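You operate a simulated robot arm through the tools that you are given. There is no shell and no other tool.

Carry out the task below with a simulated two-armed robot. There is one attempt and no reset: what you move stays moved.

TASK
Level the display stand and stand the short brass vase on it.
Fine: lay the spirit level along the stand, turn the foot screw that it names till it reads level, and put the level back where it lay. Set down upright: short spirit level, short brass vase.

It is judged by the outcome, as a careful person would: the job done as asked, and still so three seconds after it is handed in. It fails if anything else is knocked over, pushed out of place, dropped, spilled or broken.

THE ROBOT
Two 7-joint arms with two-finger parallel grippers on one trunk that stands fixed in place. Base frame: the origin is at the foot of the trunk, x ahead of it, y to its left, z up. Readings come in cm, degrees, newtons and seconds.
The left shoulder is at [7.1, 15.6, 110.5], the right one opposite. Each reaches about 123.1 cm from its shoulder. Payload 3.91 kg a hand.
Tool frame (each hand has its own): the origin (TCP) lies between the finger pads and is the grasp point; the fingertips stand 3 cm ahead of it; z points along the fingers, y is the line along which they close. The gripper opens to 11 cm. The fingers are 2 cm wide and 1 cm thick; the gripper's body (4.8 by 11.2 cm) begins 5.5 cm behind the TCP.
Orientation is told as [roll, pitch, yaw] about the base's x, y, z axes, in that order, counted from this pose: with the fingers straight down and closing along the base's y, the tool's x points along the base's -x, its y along +y and its z along -z.

THE INTERFACE
- The arms move only by the tool send_rows. It takes "left_series", "right_series" or both (then of equal length, played together; a hand with none holds still); each is a list of rows, each a list of 7 numbers: the shift along the base's x, y, z in units of 200 mm (1.0 is 200 mm), then the turn, a rotation vector about the base's x, y, z in units of 180 degrees (1.0 is 180 degrees), then the opening, from 0 (shut) to 1 (fully open). In form: [[x, y, z, wx, wy, wz, fingers], ...]. A call has 1 to 20 rows; each row is the pose to reach, as a shift and turn from the pose commanded when the call began. A call with a number of a shift or a turn outside -1 to 1 is refused whole. A row lasts 0.2 s, in which the tool goes at most 5 cm and 8.6 degrees; a call with a longer step from one row to the next is refused whole, and so is a gripper value outside its range. A pose out of reach is approached as far as the arm can. The call stops where the force on the tool passes 40 N (or 10 N more than at its start, if that is more) or the arm is blocked; 0.2 s more then pass. The fingers move at their own pace (about 10.8 cm/s each) and stop on an object; they squeeze with about 32 N. The grip force told is the motor's: it shows also when the fingers shut on nothing. Time passes only in rows, and 0.2 s behind the last, so rows that repeat a pose let the fingers close. The reply holds the time, the measured pose of the TCP, the force on the tool along the base axes, the opening and the grip force, in the units named above and with some noise, with the torque about the TCP (base axes, N m) and any sound that the robot's microphone picked up.
- Cameras (640 x 400 px; columns grow to the right, rows downward): "scene" is now at [14.23, -1.07, 134.66]; the picture's right is [-0.11, -0.99, 0.00], its down [-0.43, 0.05, -0.90] and it looks along [0.89, -0.10, -0.44] (base axes); focal length 312 px, centre (320, 200). "left" rides on the left gripper at [7.2, -1.7, -10.3] in its tool frame; the picture's right is [0.23, 0.97, 0.00], its down [-0.76, 0.18, -0.62] and it looks along [-0.61, 0.14, 0.78] (tool axes); focal length 222 px, centre (320, 200). "right" rides on the right gripper at [7.2, 1.7, -10.3] in its tool frame; the picture's right is [-0.23, 0.97, 0.00], its down [-0.76, -0.18, -0.62] and it looks along [-0.61, -0.14, 0.78] (tool axes); focal length 222 px, centre (320, 200). There is no depth. A picture from a camera that has moved, and an enlarged one, comes with that camera's place and axes in the base frame and with its lens.
- get_image(camera): a new picture of that camera. It takes no simulated time.
- move_column(by): slides the trunk up (or, below 0, down) by that many cm; the arms and the scene camera ride with it, the base frame stays. It gives what a move gives, with no picture.
- turn_head(pan, tilt): turns the head with the scene camera to pan (to the left, within 86 degrees either way) and tilt (down, from -29 to 69), counted from straight ahead of the robot. It gives what a move gives.
- close_up(camera, box): a new picture of the part [left, top, right, bottom] of that camera's present view, enlarged. It takes no simulated time.
- hand_in(): hands the job in; it is judged then, once.

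Places have to be worked out from the pictures, the camera data and where the tool is seen. Open the grippers and draw the arms clear of the work before you hand the job in, unless the task says otherwise.

The tools are called after ">>>" by a JSON object that holds its "method" and its "body". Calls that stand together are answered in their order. send_rows: Moves the arms, as the interface text tells. Its arguments: {"type":"object","properties":{"left_series":{"type":"array"},"right_series":{"type":"array"}},"required":[]} The other tools are called the same way: move_column (by) moves the trunk up or down; turn_head (pan, tilt) turns the head that bears the scene camera; get_image (camera) takes a picture; close_up (camera, box) takes an enlarged picture of a part of a camera's view; hand_in () hands the job in.

At the start:

```text
clock: 0.0
left_tool_pos: [85.35, 32.78, 107.57]
left_ee_rot: [-0.1, 0.0, 0.0]
left_force: [0.0, 0.1, -0.4]
left_wrist_torque: [-0.01, 0.02, 0.01]
left_gripper_width: 11.0
left_grasp_force: 0.1
right_tool_pos: [65.19, -34.79, 104.27]
right_ee_rot: [-0.1, 0.0, 0.1]
right_force: [-0.1, -0.6, 0.0]
right_wrist_torque: [-0.02, -0.02, 0.0]
right_gripper_width: 11.01
right_grasp_force: 0.0
trunk travel left (down, up): [-55.0, 39.0]
head pan, tilt (commanded): [-6.4, 25.9]
```

scene: 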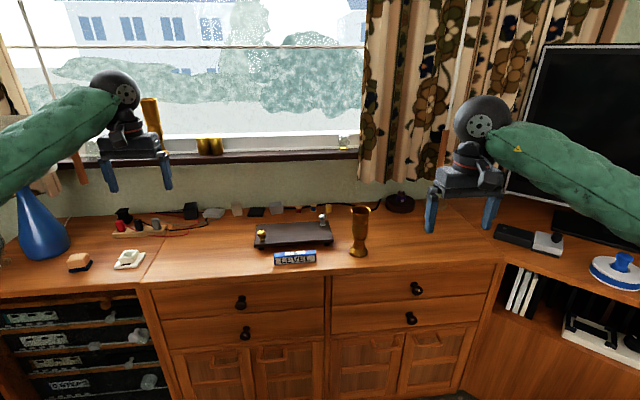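
right: 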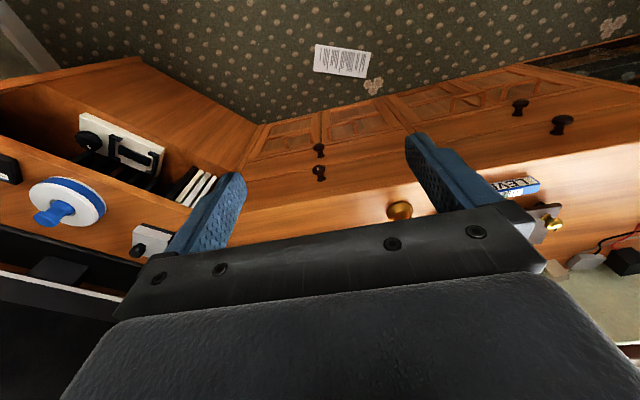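
left: 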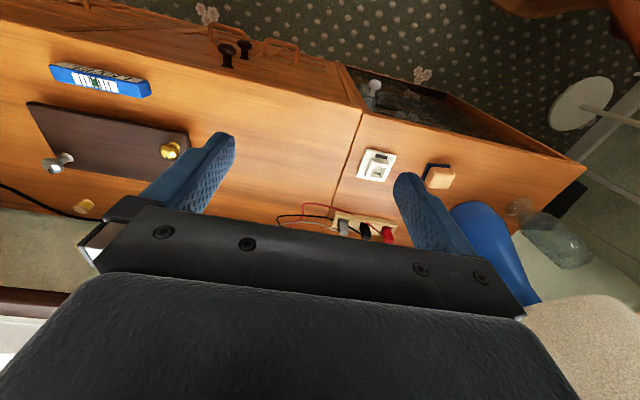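

I see the stand (dark plate with a gold and a grey screw), the LEVEL in front of it, and a brass vase to its right. I take enlarged pictures to work out the places.

>>> {"method": "close_up", "body": {"camera": "scene", "box": [230, 180, 400, 286]}}

>>> {"method": "close_up", "body": {"camera": "left", "box": [0, 40, 240, 240]}}

>>> {"method": "close_up", "body": {"camera": "scene", "box": [60, 80, 240, 280]}}

```text
3.76 times, centred on (315, 233) of scene
camera zoom: at [14.23, -1.07, 134.66], right [-0.11, -0.99, 0.0], down [-0.43, 0.05, -0.9], along [0.89, -0.1, -0.44], focal length 1174 px, centre (339, 76)
```

zoom: 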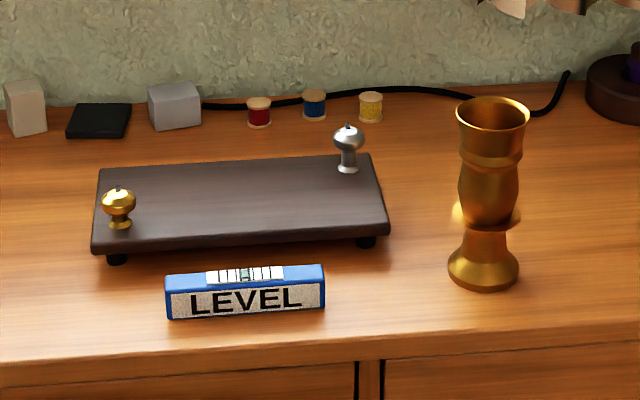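

```text
2.00 times, centred on (120, 140) of left
camera zoom: at [77.92, 31.31, 117.76], right [-0.23, 0.97, 0.0], down [0.76, 0.18, 0.62], along [0.61, 0.14, -0.78], focal length 444 px, centre (720, 320)
```

zoom: 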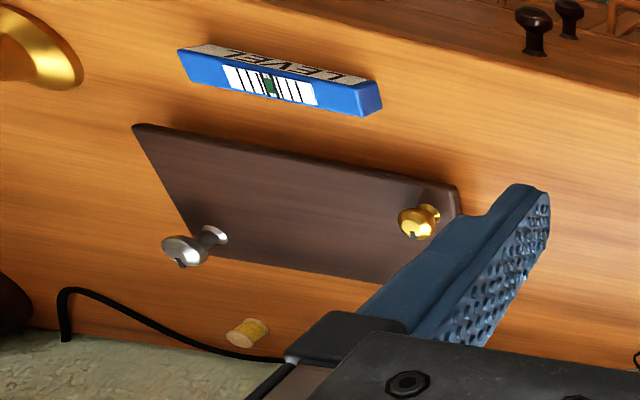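

```text
2.00 times, centred on (150, 180) of scene
camera zoom: at [14.23, -1.07, 134.66], right [-0.11, -0.99, 0.0], down [-0.43, 0.05, -0.9], along [0.89, -0.1, -0.44], focal length 624 px, centre (660, 240)
```

zoom: 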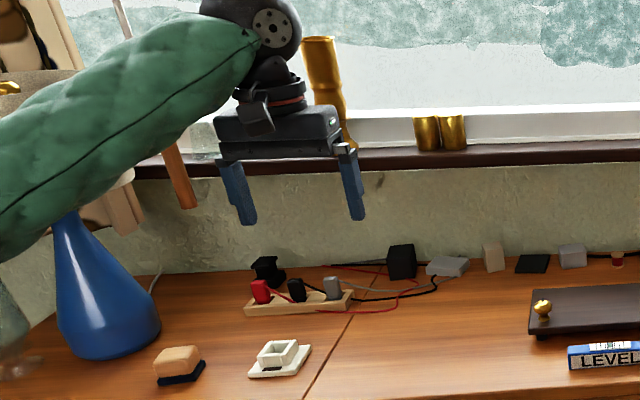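

There are more brass things on the windowsill, so I need to know which is the "short brass vase". I zoom in on the sill and look about.

>>> {"method": "close_up", "body": {"camera": "scene", "box": [130, 80, 240, 170]}}

>>> {"method": "close_up", "body": {"camera": "scene", "box": [320, 100, 520, 260]}}

>>> {"method": "close_up", "body": {"camera": "scene", "box": [480, 180, 640, 360]}}

>>> {"method": "close_up", "body": {"camera": "scene", "box": [0, 80, 130, 280]}}

```text
4.44 times, centred on (185, 125) of scene
camera zoom: at [14.23, -1.07, 134.66], right [-0.11, -0.99, 0.0], down [-0.43, 0.05, -0.9], along [0.89, -0.1, -0.44], focal length 1386 px, centre (920, 533)
```

zoom: 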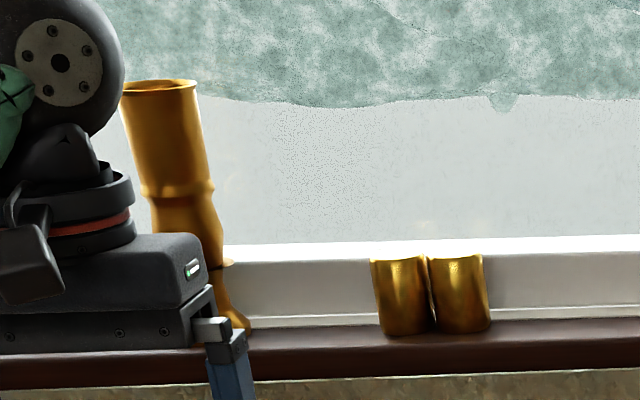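

```text
2.50 times, centred on (420, 180) of scene
camera zoom: at [14.23, -1.07, 134.66], right [-0.11, -0.99, 0.0], down [-0.43, 0.05, -0.9], along [0.89, -0.1, -0.44], focal length 780 px, centre (70, 250)
```

zoom: 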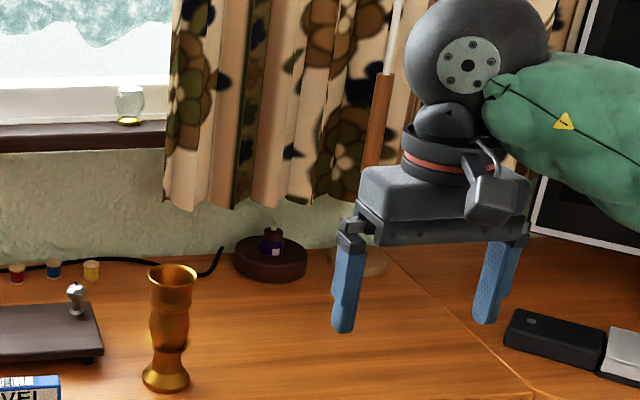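

```text
2.22 times, centred on (560, 270) of scene
camera zoom: at [14.23, -1.07, 134.66], right [-0.11, -0.99, 0.0], down [-0.43, 0.05, -0.9], along [0.89, -0.1, -0.44], focal length 693 px, centre (-213, 44)
```

zoom: 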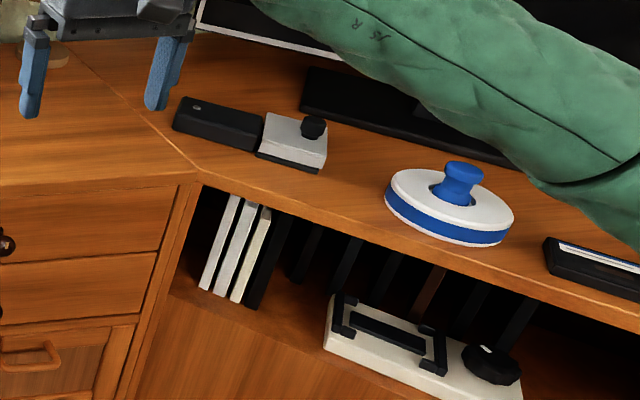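

```text
2.00 times, centred on (65, 180) of scene
camera zoom: at [14.23, -1.07, 134.66], right [-0.11, -0.99, 0.0], down [-0.43, 0.05, -0.9], along [0.89, -0.1, -0.44], focal length 624 px, centre (830, 240)
```

zoom: 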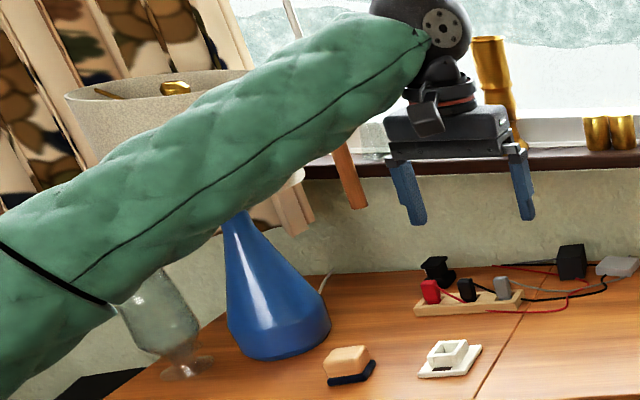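

The desk vase is the short one (the other on the sill is taller). I zoom further in on the level, knobs and stand to work out their places and read any markings.

>>> {"method": "close_up", "body": {"camera": "scene", "box": [270, 245, 320, 270]}}

>>> {"method": "close_up", "body": {"camera": "scene", "box": [250, 210, 290, 255]}}

>>> {"method": "close_up", "body": {"camera": "scene", "box": [300, 205, 340, 250]}}

>>> {"method": "close_up", "body": {"camera": "left", "box": [10, 50, 170, 110]}}

>>> {"method": "close_up", "body": {"camera": "left", "box": [20, 90, 200, 220]}}

```text
12.80 times, centred on (295, 258) of scene
camera zoom: at [14.23, -1.07, 134.66], right [-0.11, -0.99, 0.0], down [-0.43, 0.05, -0.9], along [0.89, -0.1, -0.44], focal length 3993 px, centre (640, -536)
```

zoom: 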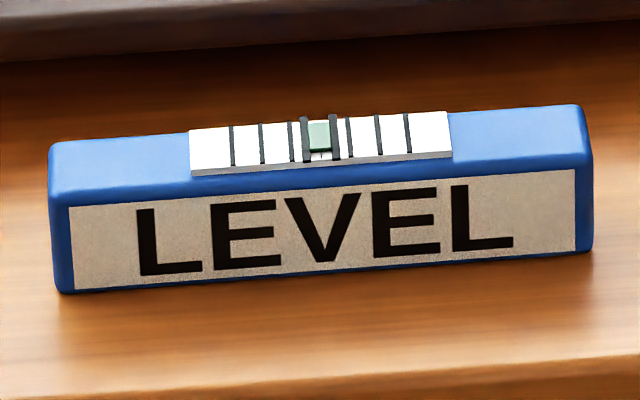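

```text
8.89 times, centred on (270, 232) of scene
camera zoom: at [14.23, -1.07, 134.66], right [-0.11, -0.99, 0.0], down [-0.43, 0.05, -0.9], along [0.89, -0.1, -0.44], focal length 2773 px, centre (764, -89)
```

zoom: 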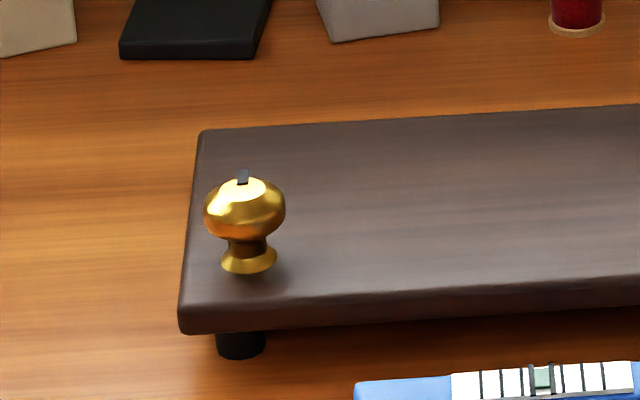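

```text
8.89 times, centred on (320, 228) of scene
camera zoom: at [14.23, -1.07, 134.66], right [-0.11, -0.99, 0.0], down [-0.43, 0.05, -0.9], along [0.89, -0.1, -0.44], focal length 2773 px, centre (320, -44)
```

zoom: 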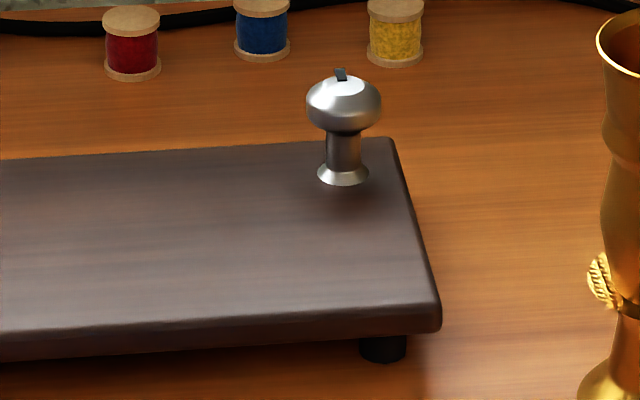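

```text
4.00 times, centred on (90, 80) of left
camera zoom: at [77.92, 31.31, 117.76], right [-0.23, 0.97, 0.0], down [0.76, 0.18, 0.62], along [0.61, 0.14, -0.78], focal length 888 px, centre (1240, 680)
```

zoom: 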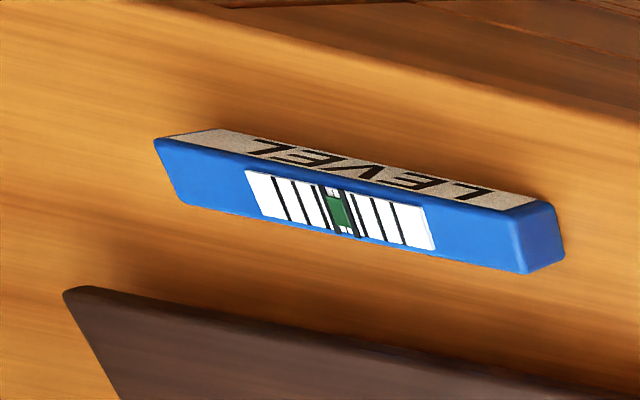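

```text
3.08 times, centred on (110, 155) of left
camera zoom: at [77.92, 31.31, 117.76], right [-0.23, 0.97, 0.0], down [0.76, 0.18, 0.62], along [0.61, 0.14, -0.78], focal length 684 px, centre (966, 338)
```

zoom: 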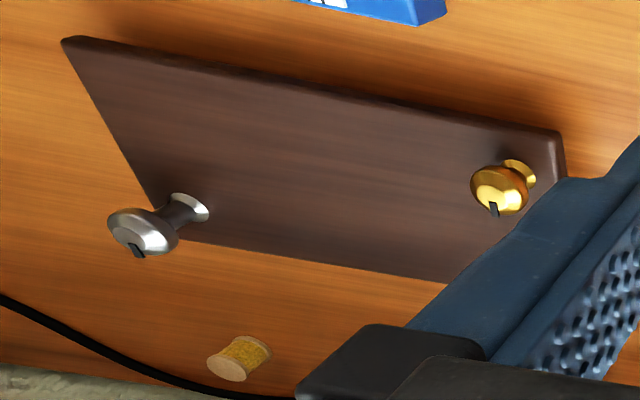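

From both cameras: table top z≈74.8; level ≈12.7×2.4×2.5 cm centred near (93.7, -2.35), along y; stand plate x 100–112.7, y -15.2–10.6, top z≈77.3; gold knob ≈(102.4, 8.3, 80), grey knob ≈(109.7, -12.7, 81); vase ≈(95.8, -22.7). I move the left hand part of the way toward the level while turning it 90° so it can close across the level.

>>> {"method": "send_rows", "body": {"left_series": [[0.018, -0.082, -0.023, 0, 0, 0.045, 0.6], [0.036, -0.164, -0.045, 0, 0, 0.09, 0.6], [0.055, -0.245, -0.068, 0, 0, 0.136, 0.6], [0.073, -0.327, -0.09, 0, 0, 0.182, 0.6], [0.09, -0.41, -0.114, 0, 0, 0.227, 0.6], [0.11, -0.49, -0.136, 0, 0, 0.273, 0.6], [0.127, -0.573, -0.159, 0, 0, 0.318, 0.6], [0.145, -0.655, -0.18, 0, 0, 0.364, 0.6], [0.164, -0.736, -0.2, 0, 0, 0.409, 0.6], [0.18, -0.82, -0.227, 0, 0, 0.455, 0.6], [0.2, -0.9, -0.25, 0, 0, 0.5, 0.6]]}}

```text
clock: 2.4
left_tool_pos: [89.17, 14.88, 102.52]
left_ee_rot: [0.0, 0.0, 90.2]
left_force: [-0.5, 0.3, 0.5]
left_wrist_torque: [-0.01, 0.0, -0.01]
left_gripper_width: 6.61
left_grasp_force: 0.0
right_tool_pos: [65.16, -34.84, 104.25]
right_ee_rot: [0.0, 0.0, 0.0]
right_force: [-0.3, -0.4, 0.6]
right_wrist_torque: [-0.03, 0.01, 0.01]
right_gripper_width: 10.98
right_grasp_force: 0.0
trunk travel left (down, up): [-55.0, 39.0]
head pan, tilt (commanded): [-6.4, 25.9]
```

The hand turned as expected. Now I bring it over the level, at z≈88, and look.

>>> {"method": "send_rows", "body": {"left_series": [[0.036, -0.143, -0.121, 0, 0, 0, 0.6], [0.0725, -0.2855, -0.243, 0, 0, 0, 0.6], [0.109, -0.428, -0.364, 0, 0, 0, 0.6], [0.145, -0.571, -0.486, 0, 0, 0, 0.6], [0.181, -0.714, -0.607, 0, 0, 0, 0.6], [0.2175, -0.8565, -0.7285, 0, 0, 0, 0.6], [0.2175, -0.8565, -0.7285, 0, 0, 0, 0.6]]}}

>>> {"method": "get_image", "body": {"camera": "scene"}}

>>> {"method": "get_image", "body": {"camera": "left"}}

```text
clock: 4.0
left_tool_pos: [93.4, -2.12, 87.83]
left_ee_rot: [0.1, 0.0, 90.0]
left_force: [0.5, 1.3, -0.4]
left_wrist_torque: [0.01, -0.03, 0.03]
left_gripper_width: 6.6
left_grasp_force: 0.0
right_tool_pos: [65.06, -34.76, 104.22]
right_ee_rot: [0.1, 0.0, 0.0]
right_force: [0.2, -1.1, 0.4]
right_wrist_torque: [0.01, 0.01, 0.03]
right_gripper_width: 10.98
right_grasp_force: 0.1
trunk travel left (down, up): [-55.0, 39.0]
head pan, tilt (commanded): [-6.4, 25.9]
```

```text
taken
camera scene: at [14.19, -1.0, 134.67], right [-0.11, -0.99, 0.0], down [-0.43, 0.05, -0.9], along [0.89, -0.1, -0.44], focal length 312 px, centre (320, 200)
```

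scene: 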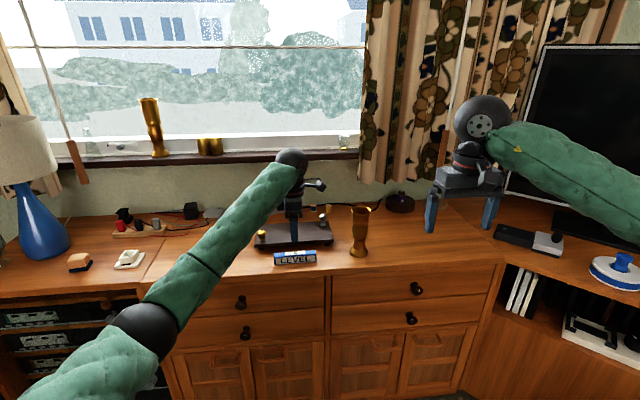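

```text
taken
camera left: at [95.07, -9.29, 98.17], right [-0.97, -0.23, 0.0], down [-0.18, 0.76, 0.62], along [-0.14, 0.61, -0.78], focal length 222 px, centre (320, 200)
```

left: 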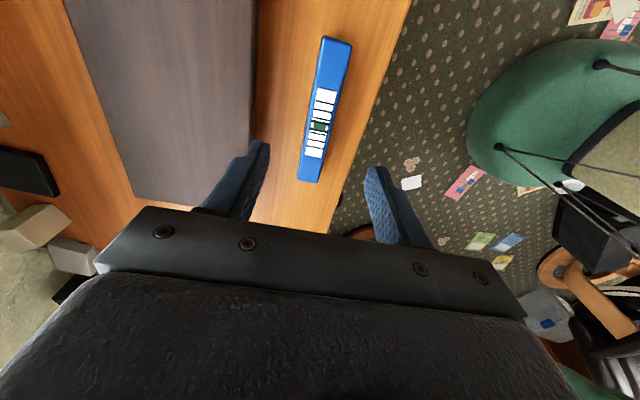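

The wrist camera sees the level between and below the fingers. I zoom in for exact edges.

>>> {"method": "close_up", "body": {"camera": "left", "box": [240, 25, 400, 205]}}

>>> {"method": "close_up", "body": {"camera": "scene", "box": [245, 180, 345, 275]}}

>>> {"method": "close_up", "body": {"camera": "scene", "box": [340, 195, 380, 265]}}

>>> {"method": "close_up", "body": {"camera": "scene", "box": [90, 90, 240, 165]}}

```text
2.22 times, centred on (320, 115) of left
camera zoom: at [95.07, -9.29, 98.17], right [-0.97, -0.23, 0.0], down [-0.18, 0.76, 0.62], along [-0.14, 0.61, -0.78], focal length 494 px, centre (320, 389)
```

zoom: 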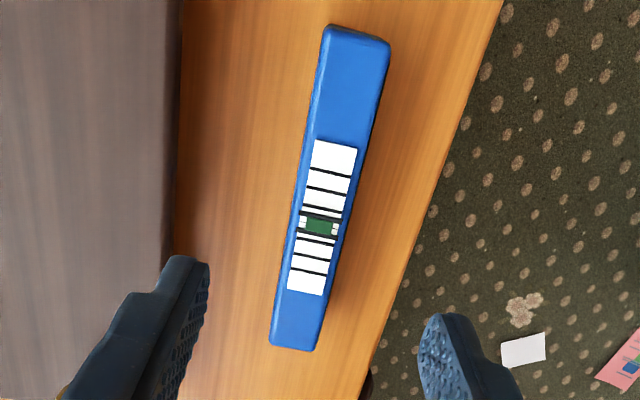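

```text
4.21 times, centred on (295, 228) of scene
camera zoom: at [14.19, -1.0, 134.67], right [-0.11, -0.99, 0.0], down [-0.43, 0.05, -0.9], along [0.89, -0.1, -0.44], focal length 1314 px, centre (425, 84)
```

zoom: 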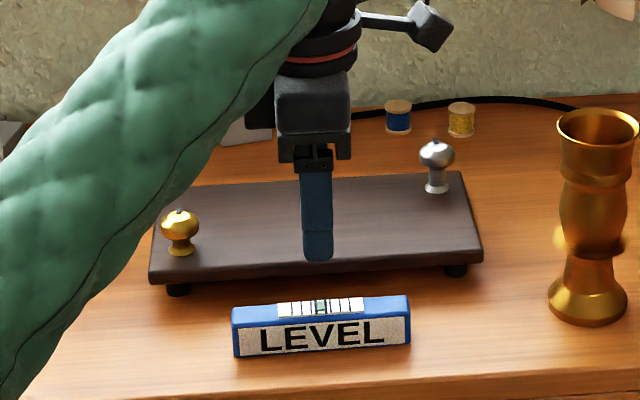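

```text
5.71 times, centred on (360, 230) of scene
camera zoom: at [14.19, -1.0, 134.67], right [-0.11, -0.99, 0.0], down [-0.43, 0.05, -0.9], along [0.89, -0.1, -0.44], focal length 1783 px, centre (91, 29)
```

zoom: 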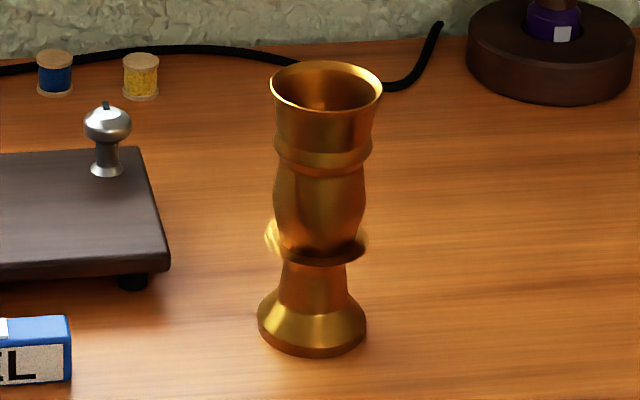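

```text
4.27 times, centred on (165, 128) of scene
camera zoom: at [14.19, -1.0, 134.67], right [-0.11, -0.99, 0.0], down [-0.43, 0.05, -0.9], along [0.89, -0.1, -0.44], focal length 1331 px, centre (981, 509)
```

zoom: 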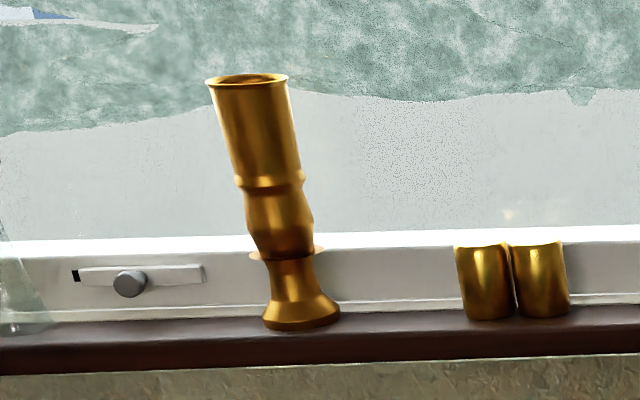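

Level centre sits at about (93.5, -1.9), right between the fingers. I descend to TCP z≈78.5 (tips ≈0.6 cm above the table) without closing yet.

>>> {"method": "send_rows", "body": {"left_series": [[0, 0.01, -0.08, 0, 0, 0, 0.6], [0, 0.01, -0.16, 0, 0, 0, 0.6], [0, 0.01, -0.24, 0, 0, 0, 0.6], [0, 0.01, -0.32, 0, 0, 0, 0.6], [0, 0.01, -0.39, 0, 0, 0, 0.6], [0, 0.01, -0.44, 0, 0, 0, 0.6], [0, 0.01, -0.465, 0, 0, 0, 0.6], [0, 0.01, -0.465, 0, 0, 0, 0.6], [0, 0.01, -0.465, 0, 0, 0, 0.6]]}}

>>> {"method": "close_up", "body": {"camera": "scene", "box": [245, 200, 345, 275]}}

>>> {"method": "get_image", "body": {"camera": "left"}}

```text
clock: 6.0
left_tool_pos: [93.63, -2.03, 78.58]
left_ee_rot: [0.1, 0.1, 90.0]
left_force: [0.9, 1.0, 0.2]
left_wrist_torque: [0.0, 0.03, 0.01]
left_gripper_width: 6.57
left_grasp_force: 0.0
right_tool_pos: [65.08, -34.93, 104.34]
right_ee_rot: [0.1, 0.0, 0.0]
right_force: [0.0, 0.5, 0.3]
right_wrist_torque: [0.0, 0.0, 0.0]
right_gripper_width: 11.01
right_grasp_force: 0.1
trunk travel left (down, up): [-55.0, 39.0]
head pan, tilt (commanded): [-6.4, 25.9]
```

```text
5.33 times, centred on (295, 238) of scene
camera zoom: at [14.24, -1.1, 134.65], right [-0.11, -0.99, 0.0], down [-0.43, 0.05, -0.9], along [0.89, -0.1, -0.44], focal length 1664 px, centre (453, 0)
```

zoom: 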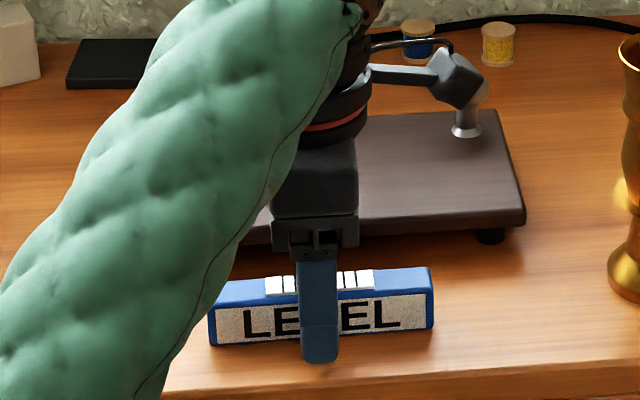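

```text
taken
camera left: at [95.15, -9.16, 88.9], right [-0.97, -0.23, 0.0], down [-0.18, 0.76, 0.62], along [-0.14, 0.61, -0.78], focal length 222 px, centre (320, 200)
```

left: 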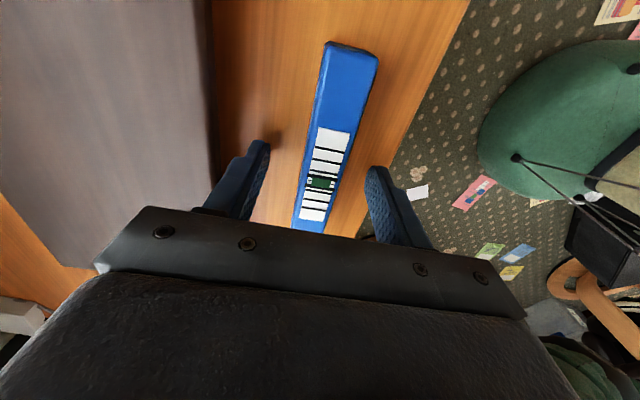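

The fingers straddle the level well. I close on it and let the grip settle.

>>> {"method": "send_rows", "body": {"left_series": [[0, 0, 0, 0, 0, 0, 0.4], [0, 0, 0, 0, 0, 0, 0.3], [0, 0, 0, 0, 0, 0, 0.15], [0, 0, 0, 0, 0, 0, 0.1], [0, 0, 0, 0, 0, 0, 0.1], [0, 0, 0, 0, 0, 0, 0.1]]}}

>>> {"method": "close_up", "body": {"camera": "left", "box": [240, 25, 400, 235]}}

```text
clock: 7.4
left_tool_pos: [93.58, -2.08, 78.65]
left_ee_rot: [0.1, 0.0, 90.0]
left_force: [0.3, -0.6, 0.2]
left_wrist_torque: [-0.11, -0.01, -0.01]
left_gripper_width: 2.33
left_grasp_force: 31.8
right_tool_pos: [65.15, -34.98, 104.22]
right_ee_rot: [-0.1, 0.0, -0.1]
right_force: [0.1, -0.5, 0.4]
right_wrist_torque: [0.0, 0.02, 0.02]
right_gripper_width: 11.0
right_grasp_force: 0.0
trunk travel left (down, up): [-55.0, 39.0]
head pan, tilt (commanded): [-6.4, 25.9]
```

```text
1.90 times, centred on (320, 130) of left
camera zoom: at [95.15, -9.17, 88.91], right [-0.97, -0.23, 0.0], down [-0.18, 0.76, 0.62], along [-0.14, 0.61, -0.78], focal length 423 px, centre (320, 333)
```

zoom: 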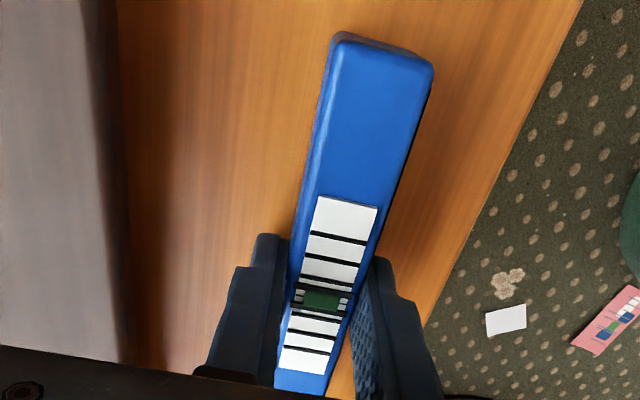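

The level is gripped (2.33 cm wide). I lift it 5.5 cm, carry it forward 12.4 cm over the middle of the stand, and pause above it.

>>> {"method": "send_rows", "body": {"left_series": [[0, 0, 0.06, 0, 0, 0, 0.1], [0, 0, 0.14, 0, 0, 0, 0.1], [0, 0, 0.22, 0, 0, 0, 0.1], [0, 0, 0.275, 0, 0, 0, 0.1], [0.08, 0, 0.275, 0, 0, 0, 0.1], [0.2, 0, 0.275, 0, 0, 0, 0.1], [0.32, 0, 0.275, 0, 0, 0, 0.1], [0.44, 0, 0.275, 0, 0, 0, 0.1], [0.54, 0, 0.275, 0, 0, 0, 0.1], [0.6, 0, 0.275, 0, 0, 0, 0.1], [0.62, 0, 0.275, 0, 0, 0, 0.1], [0.62, 0, 0.275, 0, 0, 0, 0.1]]}}

>>> {"method": "get_image", "body": {"camera": "scene"}}

>>> {"method": "get_image", "body": {"camera": "left"}}

```text
clock: 10.0
left_tool_pos: [105.99, -2.17, 84.09]
left_ee_rot: [0.2, 0.1, 90.0]
left_force: [0.3, -0.2, -1.2]
left_wrist_torque: [0.03, -0.02, -0.01]
left_gripper_width: 2.35
left_grasp_force: 31.5
right_tool_pos: [65.21, -34.94, 104.26]
right_ee_rot: [-0.1, 0.0, 0.0]
right_force: [0.7, -0.3, 0.0]
right_wrist_torque: [0.01, -0.01, -0.03]
right_gripper_width: 11.0
right_grasp_force: 0.0
trunk travel left (down, up): [-55.0, 39.0]
head pan, tilt (commanded): [-6.4, 25.9]
```

```text
taken
camera scene: at [14.25, -1.1, 134.65], right [-0.11, -0.99, 0.0], down [-0.44, 0.05, -0.9], along [0.89, -0.1, -0.44], focal length 312 px, centre (320, 200)
```

scene: 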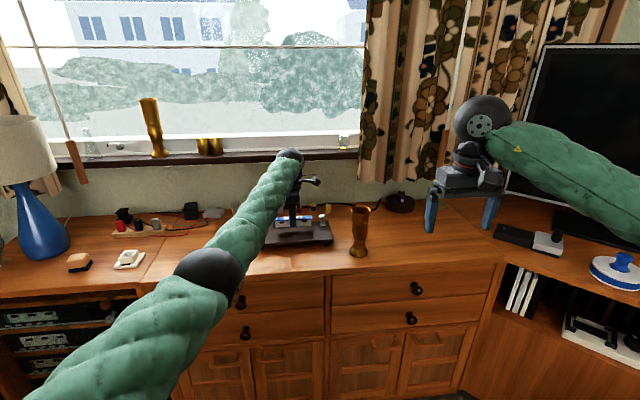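

```text
taken
camera left: at [107.65, -9.25, 94.41], right [-0.97, -0.23, 0.0], down [-0.18, 0.76, 0.62], along [-0.14, 0.61, -0.78], focal length 222 px, centre (320, 200)
```

left: 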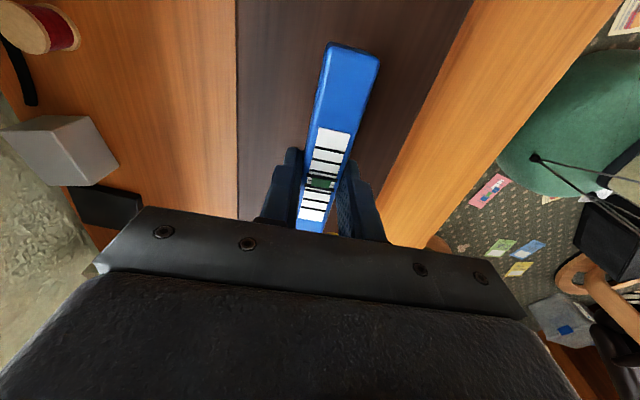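

It hangs level over the stand's middle. I lower slowly to just above the expected contact (TCP ≈81.4) and read the force.

>>> {"method": "send_rows", "body": {"left_series": [[0, 0, -0.04, 0, 0, 0, 0.1], [0, 0, -0.08, 0, 0, 0, 0.1], [0, 0, -0.11, 0, 0, 0, 0.1], [0, 0, -0.13, 0, 0, 0, 0.1], [0, 0, -0.135, 0, 0, 0, 0.1], [0, 0, -0.135, 0, 0, 0, 0.1]]}}

>>> {"method": "close_up", "body": {"camera": "scene", "box": [255, 205, 345, 255]}}

```text
clock: 11.4
left_tool_pos: [106.04, -2.21, 81.67]
left_ee_rot: [-0.2, 0.0, 90.0]
left_force: [9.6, -1.1, 23.1]
left_wrist_torque: [0.21, -0.22, -0.1]
left_gripper_width: 2.32
left_grasp_force: 31.7
right_tool_pos: [65.07, -34.82, 104.39]
right_ee_rot: [0.0, 0.0, 0.0]
right_force: [0.2, -0.5, 0.5]
right_wrist_torque: [-0.02, 0.02, 0.01]
right_gripper_width: 11.0
right_grasp_force: 0.2
trunk travel left (down, up): [-55.0, 39.0]
head pan, tilt (commanded): [-6.4, 25.9]
```

```text
7.11 times, centred on (300, 230) of scene
camera zoom: at [14.07, -1.11, 134.7], right [-0.11, -0.99, 0.0], down [-0.43, 0.05, -0.9], along [0.89, -0.1, -0.44], focal length 2218 px, centre (462, -13)
```

zoom: 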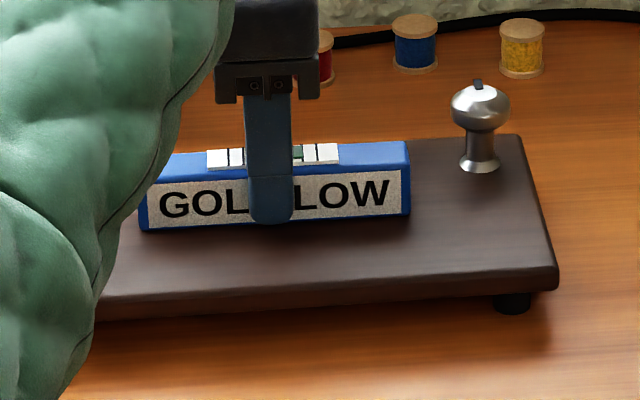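

The level touches the stand (23 N) and its label now reads "GOLD LOW" — so the gold screw needs turning to raise its corner. I ease up the pressure slightly, then open the fingers.

>>> {"method": "send_rows", "body": {"left_series": [[0, 0, 0.004, 0, 0, 0, 0.1], [0, 0, 0.008, 0, 0, 0, 0.1], [0, 0, 0.008, 0, 0, 0, 0.1]]}}

```text
clock: 12.2
left_tool_pos: [105.93, -2.16, 81.77]
left_ee_rot: [-0.1, 0.0, 90.0]
left_force: [9.7, -0.6, 24.5]
left_wrist_torque: [-0.07, -0.29, 0.01]
left_gripper_width: 2.33
left_grasp_force: 32.4
right_tool_pos: [65.02, -34.79, 104.29]
right_ee_rot: [-0.1, 0.0, 0.1]
right_force: [-0.9, -0.1, -0.3]
right_wrist_torque: [0.02, 0.0, -0.02]
right_gripper_width: 11.0
right_grasp_force: 0.0
trunk travel left (down, up): [-55.0, 39.0]
head pan, tilt (commanded): [-6.4, 25.9]
```

The push is still about 24 N, so I raise a little more.

>>> {"method": "send_rows", "body": {"left_series": [[0, 0, 0.006, 0, 0, 0, 0.1], [0, 0, 0.012, 0, 0, 0, 0.1], [0, 0, 0.012, 0, 0, 0, 0.1]]}}

>>> {"method": "close_up", "body": {"camera": "scene", "box": [255, 205, 345, 255]}}

```text
clock: 13.0
left_tool_pos: [105.79, -2.14, 81.72]
left_ee_rot: [0.0, 0.0, 90.1]
left_force: [3.2, -1.0, 12.5]
left_wrist_torque: [0.11, -0.09, 0.04]
left_gripper_width: 2.32
left_grasp_force: 32.1
right_tool_pos: [65.02, -34.88, 104.36]
right_ee_rot: [0.0, 0.1, 0.0]
right_force: [-0.6, -0.2, -0.5]
right_wrist_torque: [-0.03, -0.02, 0.04]
right_gripper_width: 11.01
right_grasp_force: 0.0
trunk travel left (down, up): [-55.0, 39.0]
head pan, tilt (commanded): [-6.4, 25.9]
```

```text
7.11 times, centred on (300, 230) of scene
camera zoom: at [14.11, -1.1, 134.66], right [-0.11, -0.99, 0.0], down [-0.43, 0.05, -0.9], along [0.89, -0.1, -0.44], focal length 2218 px, centre (462, -13)
```

zoom: 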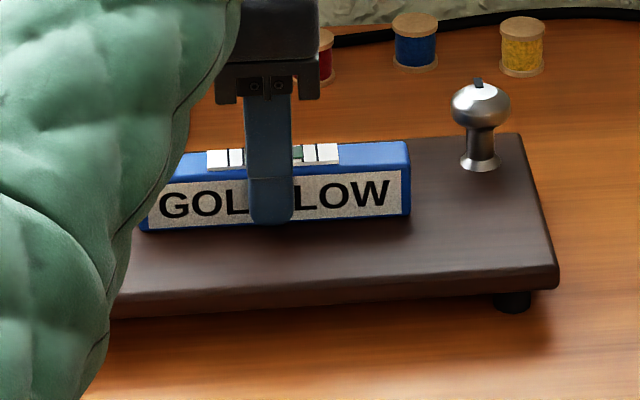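

The push dropped to 12 N; a further 0.2 cm up should nearly unload it, then I open the fingers gently.

>>> {"method": "send_rows", "body": {"left_series": [[0, 0, 0.005, 0, 0, 0, 0.1], [0, 0, 0.009, 0, 0, 0, 0.1], [0, 0, 0.009, 0, 0, 0, 0.1], [0, 0, 0.009, 0, 0, 0, 0.3], [0, 0, 0.009, 0, 0, 0, 0.4], [0, 0, 0.009, 0, 0, 0, 0.5], [0, 0, 0.009, 0, 0, 0, 0.5], [0, 0, 0.009, 0, 0, 0, 0.5]]}}

>>> {"method": "close_up", "body": {"camera": "scene", "box": [255, 205, 345, 255]}}

>>> {"method": "close_up", "body": {"camera": "left", "box": [220, 25, 420, 235]}}

```text
clock: 14.8
left_tool_pos: [105.96, -2.13, 82.13]
left_ee_rot: [0.1, 0.1, 90.0]
left_force: [-0.7, 0.3, 0.3]
left_wrist_torque: [-0.04, -0.01, 0.0]
left_gripper_width: 5.5
left_grasp_force: 0.1
right_tool_pos: [65.15, -34.8, 104.26]
right_ee_rot: [0.0, 0.0, 0.0]
right_force: [-0.2, -0.7, 0.2]
right_wrist_torque: [0.04, 0.01, 0.02]
right_gripper_width: 11.03
right_grasp_force: 0.0
trunk travel left (down, up): [-55.0, 39.0]
head pan, tilt (commanded): [-6.4, 25.9]
```

```text
7.11 times, centred on (300, 230) of scene
camera zoom: at [14.24, -1.1, 134.66], right [-0.11, -0.99, 0.0], down [-0.43, 0.05, -0.9], along [0.89, -0.1, -0.44], focal length 2218 px, centre (462, -13)
```

zoom: 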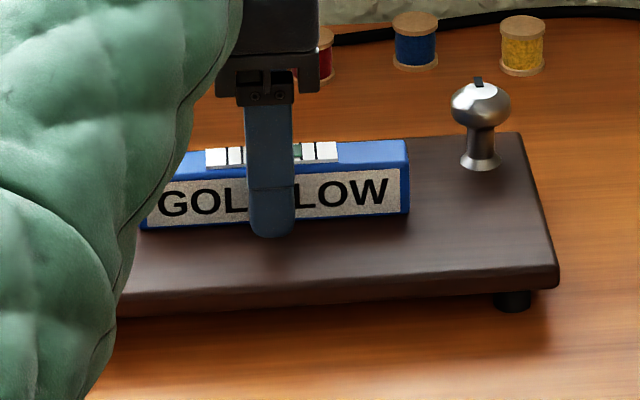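

```text
1.90 times, centred on (320, 130) of left
camera zoom: at [107.56, -9.25, 92.28], right [-0.97, -0.23, 0.0], down [-0.18, 0.76, 0.62], along [-0.14, 0.61, -0.78], focal length 423 px, centre (320, 333)
```

zoom: 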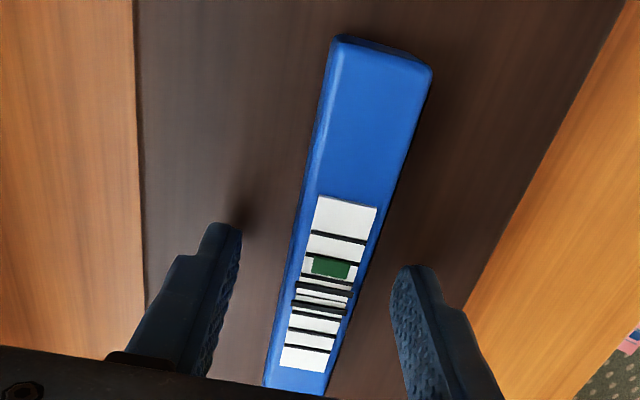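

The level lies on the stand, reading "GOLD LOW", bubble off toward the grey end. I raise the left hand clear and move it above the gold knob, keeping yaw 90 so the fingers straddle it along x.

>>> {"method": "send_rows", "body": {"left_series": [[0, 0, 0.06, 0, 0, 0, 0.5], [0, 0, 0.15, 0, 0, 0, 0.5], [0, 0, 0.26, 0, 0, 0, 0.5], [0, 0, 0.36, 0, 0, 0, 0.5], [-0.045, 0.13, 0.36, 0, 0, 0, 0.5], [-0.09, 0.26, 0.36, 0, 0, 0, 0.5], [-0.135, 0.39, 0.36, 0, 0, 0, 0.5], [-0.18, 0.52, 0.36, 0, 0, 0, 0.5], [-0.18, 0.52, 0.36, 0, 0, 0, 0.5], [-0.18, 0.52, 0.36, 0, 0, 0, 0.5]]}}

>>> {"method": "get_image", "body": {"camera": "left"}}

>>> {"method": "get_image", "body": {"camera": "scene"}}

>>> {"method": "close_up", "body": {"camera": "scene", "box": [245, 195, 345, 255]}}

```text
clock: 17.0
left_tool_pos: [102.25, 8.12, 89.08]
left_ee_rot: [-0.1, -0.1, 90.0]
left_force: [-1.0, -0.3, -0.3]
left_wrist_torque: [-0.01, -0.02, 0.03]
left_gripper_width: 5.48
left_grasp_force: 0.0
right_tool_pos: [65.14, -34.92, 104.21]
right_ee_rot: [0.1, 0.0, 0.0]
right_force: [0.6, -1.0, 0.3]
right_wrist_torque: [0.02, 0.03, -0.01]
right_gripper_width: 11.0
right_grasp_force: 0.1
trunk travel left (down, up): [-55.0, 39.0]
head pan, tilt (commanded): [-6.4, 25.9]
```

```text
taken
camera left: at [103.88, 1.03, 99.33], right [-0.97, -0.23, 0.0], down [-0.18, 0.76, 0.62], along [-0.14, 0.61, -0.78], focal length 222 px, centre (320, 200)
```

left: 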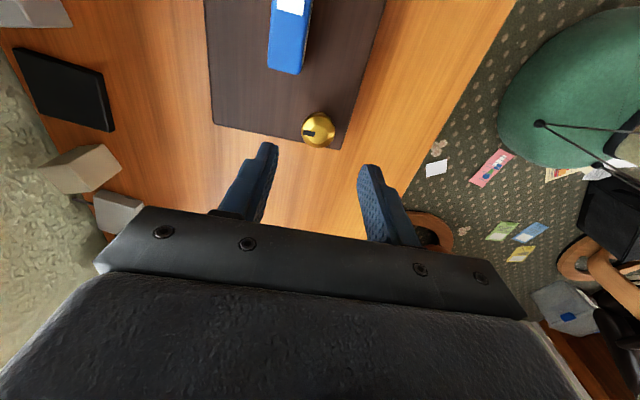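

```text
taken
camera scene: at [14.19, -1.2, 134.66], right [-0.11, -0.99, 0.0], down [-0.43, 0.05, -0.9], along [0.89, -0.1, -0.44], focal length 312 px, centre (320, 200)
```

scene: 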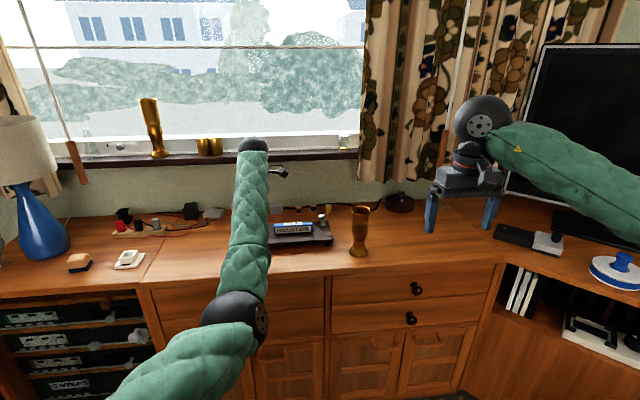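

```text
6.40 times, centred on (295, 225) of scene
camera zoom: at [14.19, -1.2, 134.66], right [-0.11, -0.99, 0.0], down [-0.43, 0.05, -0.9], along [0.89, -0.1, -0.44], focal length 1997 px, centre (480, 40)
```

zoom: 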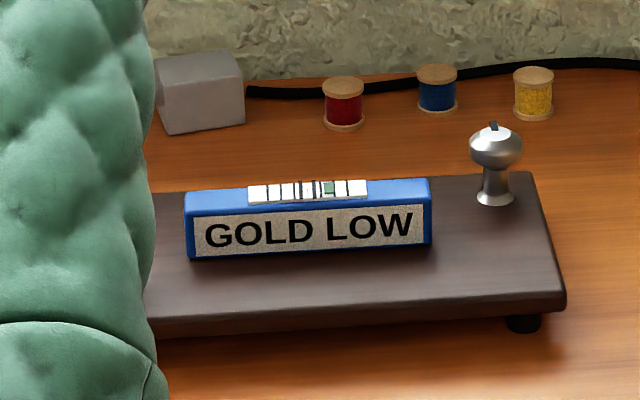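

The scene view shows the label "GOLD LOW" clearly even with the arm there. I zoom on the knob in the left wrist view to align.

>>> {"method": "close_up", "body": {"camera": "left", "box": [220, 80, 420, 205]}}

```text
3.20 times, centred on (320, 142) of left
camera zoom: at [103.88, 1.03, 99.33], right [-0.97, -0.23, 0.0], down [-0.18, 0.76, 0.62], along [-0.14, 0.61, -0.78], focal length 711 px, centre (320, 384)
```

zoom: 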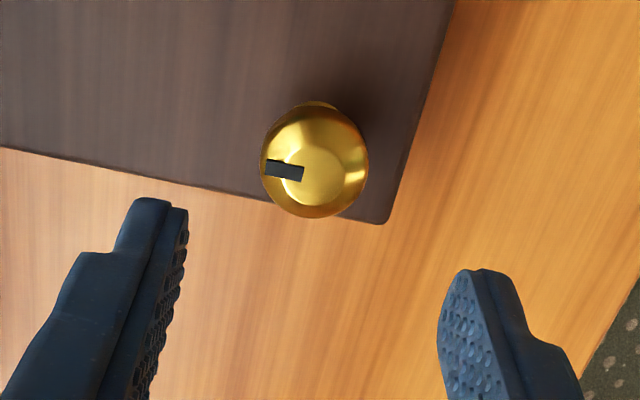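

Knob head: 3.06 cm across at (102.4, 8.45), mark pointing away from the robot (+x). I descend to TCP z≈81.5 around it (tips ≈0.6 cm above the plate).

>>> {"method": "send_rows", "body": {"left_series": [[0.007, 0.015, 0, 0, 0, 0, 0.5], [0.007, 0.015, -0.08, 0, 0, 0, 0.5], [0.007, 0.015, -0.16, 0, 0, 0, 0.5], [0.007, 0.015, -0.24, 0, 0, 0, 0.5], [0.007, 0.015, -0.31, 0, 0, 0, 0.5], [0.007, 0.015, -0.355, 0, 0, 0, 0.5], [0.007, 0.015, -0.375, 0, 0, 0, 0.5], [0.007, 0.015, -0.375, 0, 0, 0, 0.5]]}}

>>> {"method": "close_up", "body": {"camera": "left", "box": [220, 80, 420, 255]}}

>>> {"method": "close_up", "body": {"camera": "scene", "box": [235, 195, 345, 260]}}

```text
clock: 18.8
left_tool_pos: [102.45, 8.62, 81.57]
left_ee_rot: [0.1, 0.1, 90.0]
left_force: [0.2, -0.5, -0.1]
left_wrist_torque: [0.0, 0.01, 0.01]
left_gripper_width: 5.51
left_grasp_force: 0.0
right_tool_pos: [65.24, -34.88, 104.29]
right_ee_rot: [0.1, 0.0, 0.1]
right_force: [-0.4, -0.3, 0.2]
right_wrist_torque: [0.02, 0.01, 0.01]
right_gripper_width: 10.99
right_grasp_force: 0.0
trunk travel left (down, up): [-55.0, 39.0]
head pan, tilt (commanded): [-6.4, 25.9]
```

```text
2.29 times, centred on (320, 168) of left
camera zoom: at [104.1, 1.52, 91.87], right [-0.97, -0.23, 0.0], down [-0.18, 0.76, 0.62], along [-0.14, 0.61, -0.78], focal length 508 px, centre (320, 274)
```

zoom: 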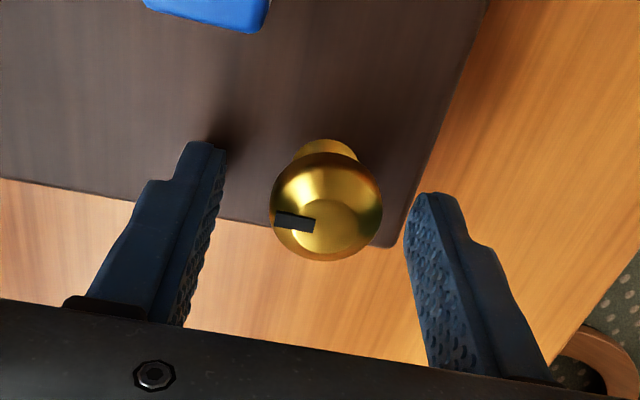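

```text
5.82 times, centred on (290, 228) of scene
camera zoom: at [14.23, -1.1, 134.66], right [-0.11, -0.99, 0.0], down [-0.43, 0.05, -0.9], along [0.89, -0.1, -0.44], focal length 1815 px, centre (494, 40)
```

zoom: 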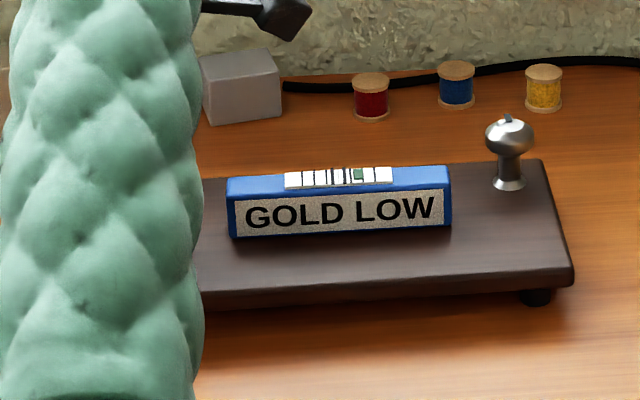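

The knob is centred between the fingers (within ~0.1 cm). I close on it and check that nothing shifts.

>>> {"method": "send_rows", "body": {"left_series": [[0, 0, 0, 0, 0, 0, 0.35], [0, 0, 0, 0, 0, 0, 0.25], [0, 0, 0, 0, 0, 0, 0.2], [0, 0, 0, 0, 0, 0, 0.2], [0, 0, 0, 0, 0, 0, 0.2]]}}

>>> {"method": "close_up", "body": {"camera": "left", "box": [220, 80, 420, 255]}}

>>> {"method": "close_up", "body": {"camera": "scene", "box": [270, 215, 330, 245]}}

```text
clock: 20.0
left_tool_pos: [102.43, 8.7, 81.64]
left_ee_rot: [0.1, 0.0, 89.9]
left_force: [-2.7, 0.5, 0.8]
left_wrist_torque: [0.14, 0.02, -0.03]
left_gripper_width: 2.9
left_grasp_force: 32.2
right_tool_pos: [65.09, -34.81, 104.13]
right_ee_rot: [0.0, 0.0, 0.1]
right_force: [0.0, 0.2, 0.4]
right_wrist_torque: [-0.02, -0.01, 0.02]
right_gripper_width: 11.0
right_grasp_force: 0.0
trunk travel left (down, up): [-55.0, 39.0]
head pan, tilt (commanded): [-6.4, 25.9]
```

```text
2.29 times, centred on (320, 168) of left
camera zoom: at [104.08, 1.52, 91.89], right [-0.97, -0.23, 0.0], down [-0.18, 0.76, 0.62], along [-0.14, 0.61, -0.78], focal length 508 px, centre (320, 274)
```

zoom: 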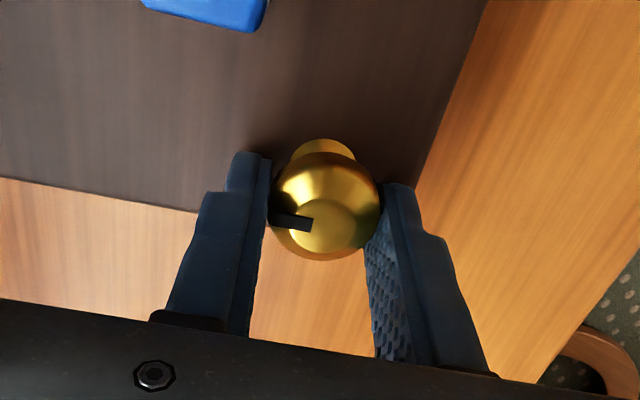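

```text
10.67 times, centred on (300, 230) of scene
camera zoom: at [14.22, -1.1, 134.66], right [-0.11, -0.99, 0.0], down [-0.43, 0.05, -0.9], along [0.89, -0.1, -0.44], focal length 3328 px, centre (533, -120)
```

zoom: 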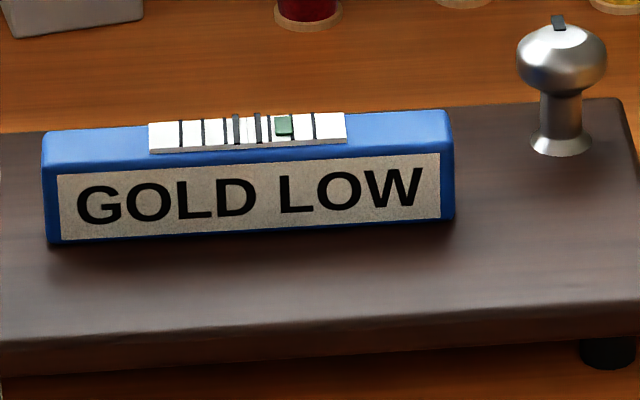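

Gripped (2.9 cm). I turn it clockwise (seen from above) by about 32° and watch the bubble.

>>> {"method": "send_rows", "body": {"left_series": [[0, 0, 0, 0, 0, -0.045, 0.2], [0, 0, 0, 0, 0, -0.09, 0.2], [0, 0, 0, 0, 0, -0.135, 0.2], [0, 0, 0, 0, 0, -0.18, 0.2], [0, 0, 0, 0, 0, -0.18, 0.2]]}}

>>> {"method": "close_up", "body": {"camera": "scene", "box": [270, 215, 330, 245]}}

>>> {"method": "close_up", "body": {"camera": "left", "box": [220, 80, 420, 255]}}

```text
clock: 21.2
left_tool_pos: [102.68, 8.49, 81.52]
left_ee_rot: [0.0, 0.1, 57.5]
left_force: [3.4, -5.9, -0.3]
left_wrist_torque: [-0.06, 0.09, 0.06]
left_gripper_width: 2.88
left_grasp_force: 31.8
right_tool_pos: [65.18, -34.89, 104.23]
right_ee_rot: [0.0, 0.0, 0.0]
right_force: [-0.3, -0.1, 0.0]
right_wrist_torque: [0.0, 0.04, -0.01]
right_gripper_width: 10.99
right_grasp_force: 0.1
trunk travel left (down, up): [-55.0, 39.0]
head pan, tilt (commanded): [-6.4, 25.9]
```

```text
10.67 times, centred on (300, 230) of scene
camera zoom: at [14.28, -1.14, 134.65], right [-0.11, -0.99, 0.0], down [-0.44, 0.05, -0.9], along [0.89, -0.1, -0.44], focal length 3328 px, centre (533, -120)
```

zoom: 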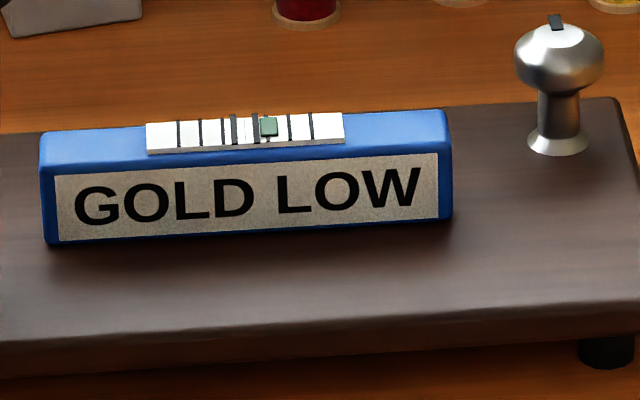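

```text
2.29 times, centred on (320, 168) of left
camera zoom: at [100.04, 1.69, 91.9], right [-0.94, 0.33, 0.0], down [0.26, 0.74, 0.62], along [0.21, 0.59, -0.78], focal length 508 px, centre (320, 274)
```

zoom: 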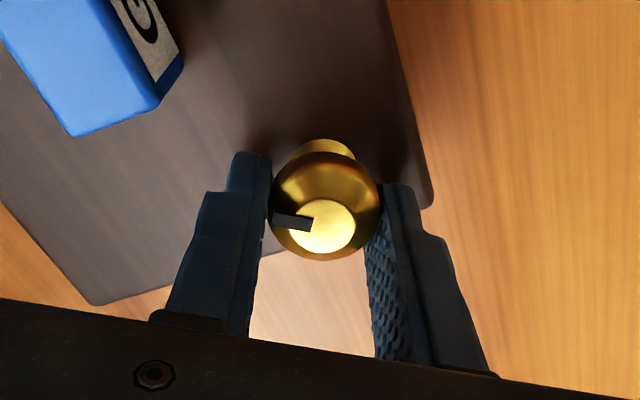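

The bubble moved toward the middle: about 38 px off before, 24 px now for 32°. I turn another ~40° clockwise and re-read.

>>> {"method": "send_rows", "body": {"left_series": [[0, 0, 0, 0, 0, -0.045, 0.2], [0, 0, 0, 0, 0, -0.09, 0.2], [0, 0, 0, 0, 0, -0.135, 0.2], [0, 0, 0, 0, 0, -0.18, 0.2], [0, 0, 0, 0, 0, -0.22, 0.2], [0, 0, 0, 0, 0, -0.22, 0.2], [0, 0, 0, 0, 0, -0.22, 0.2]]}}

>>> {"method": "close_up", "body": {"camera": "scene", "box": [270, 215, 330, 245]}}

>>> {"method": "close_up", "body": {"camera": "left", "box": [220, 80, 420, 255]}}

```text
clock: 22.8
left_tool_pos: [102.59, 8.58, 81.67]
left_ee_rot: [0.1, 0.0, 18.0]
left_force: [-0.9, -4.8, 0.5]
left_wrist_torque: [-0.15, -0.23, 0.01]
left_gripper_width: 2.91
left_grasp_force: 32.2
right_tool_pos: [65.23, -34.84, 104.3]
right_ee_rot: [0.0, 0.2, 0.0]
right_force: [-0.3, -0.1, 0.5]
right_wrist_torque: [0.02, -0.02, 0.04]
right_gripper_width: 11.0
right_grasp_force: 0.1
trunk travel left (down, up): [-55.0, 39.0]
head pan, tilt (commanded): [-6.4, 25.9]
```

```text
10.67 times, centred on (300, 230) of scene
camera zoom: at [14.27, -1.13, 134.65], right [-0.11, -0.99, 0.0], down [-0.44, 0.05, -0.9], along [0.89, -0.1, -0.44], focal length 3328 px, centre (533, -120)
```

zoom: 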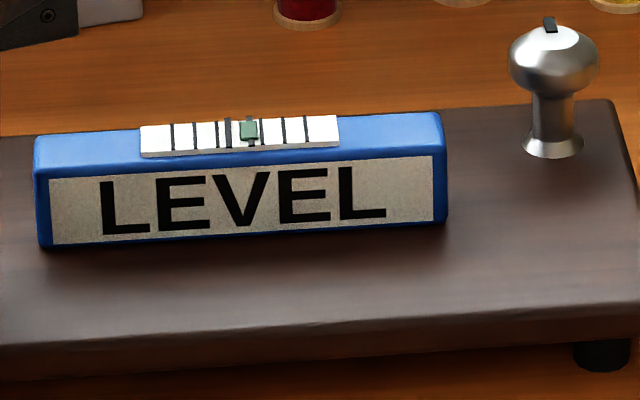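

```text
2.29 times, centred on (320, 168) of left
camera zoom: at [96.09, 4.86, 91.91], right [-0.52, 0.86, 0.0], down [0.67, 0.4, 0.62], along [0.53, 0.32, -0.78], focal length 508 px, centre (320, 274)
```

zoom: 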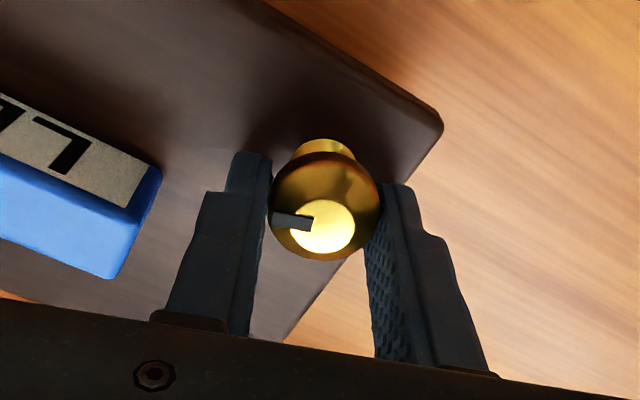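

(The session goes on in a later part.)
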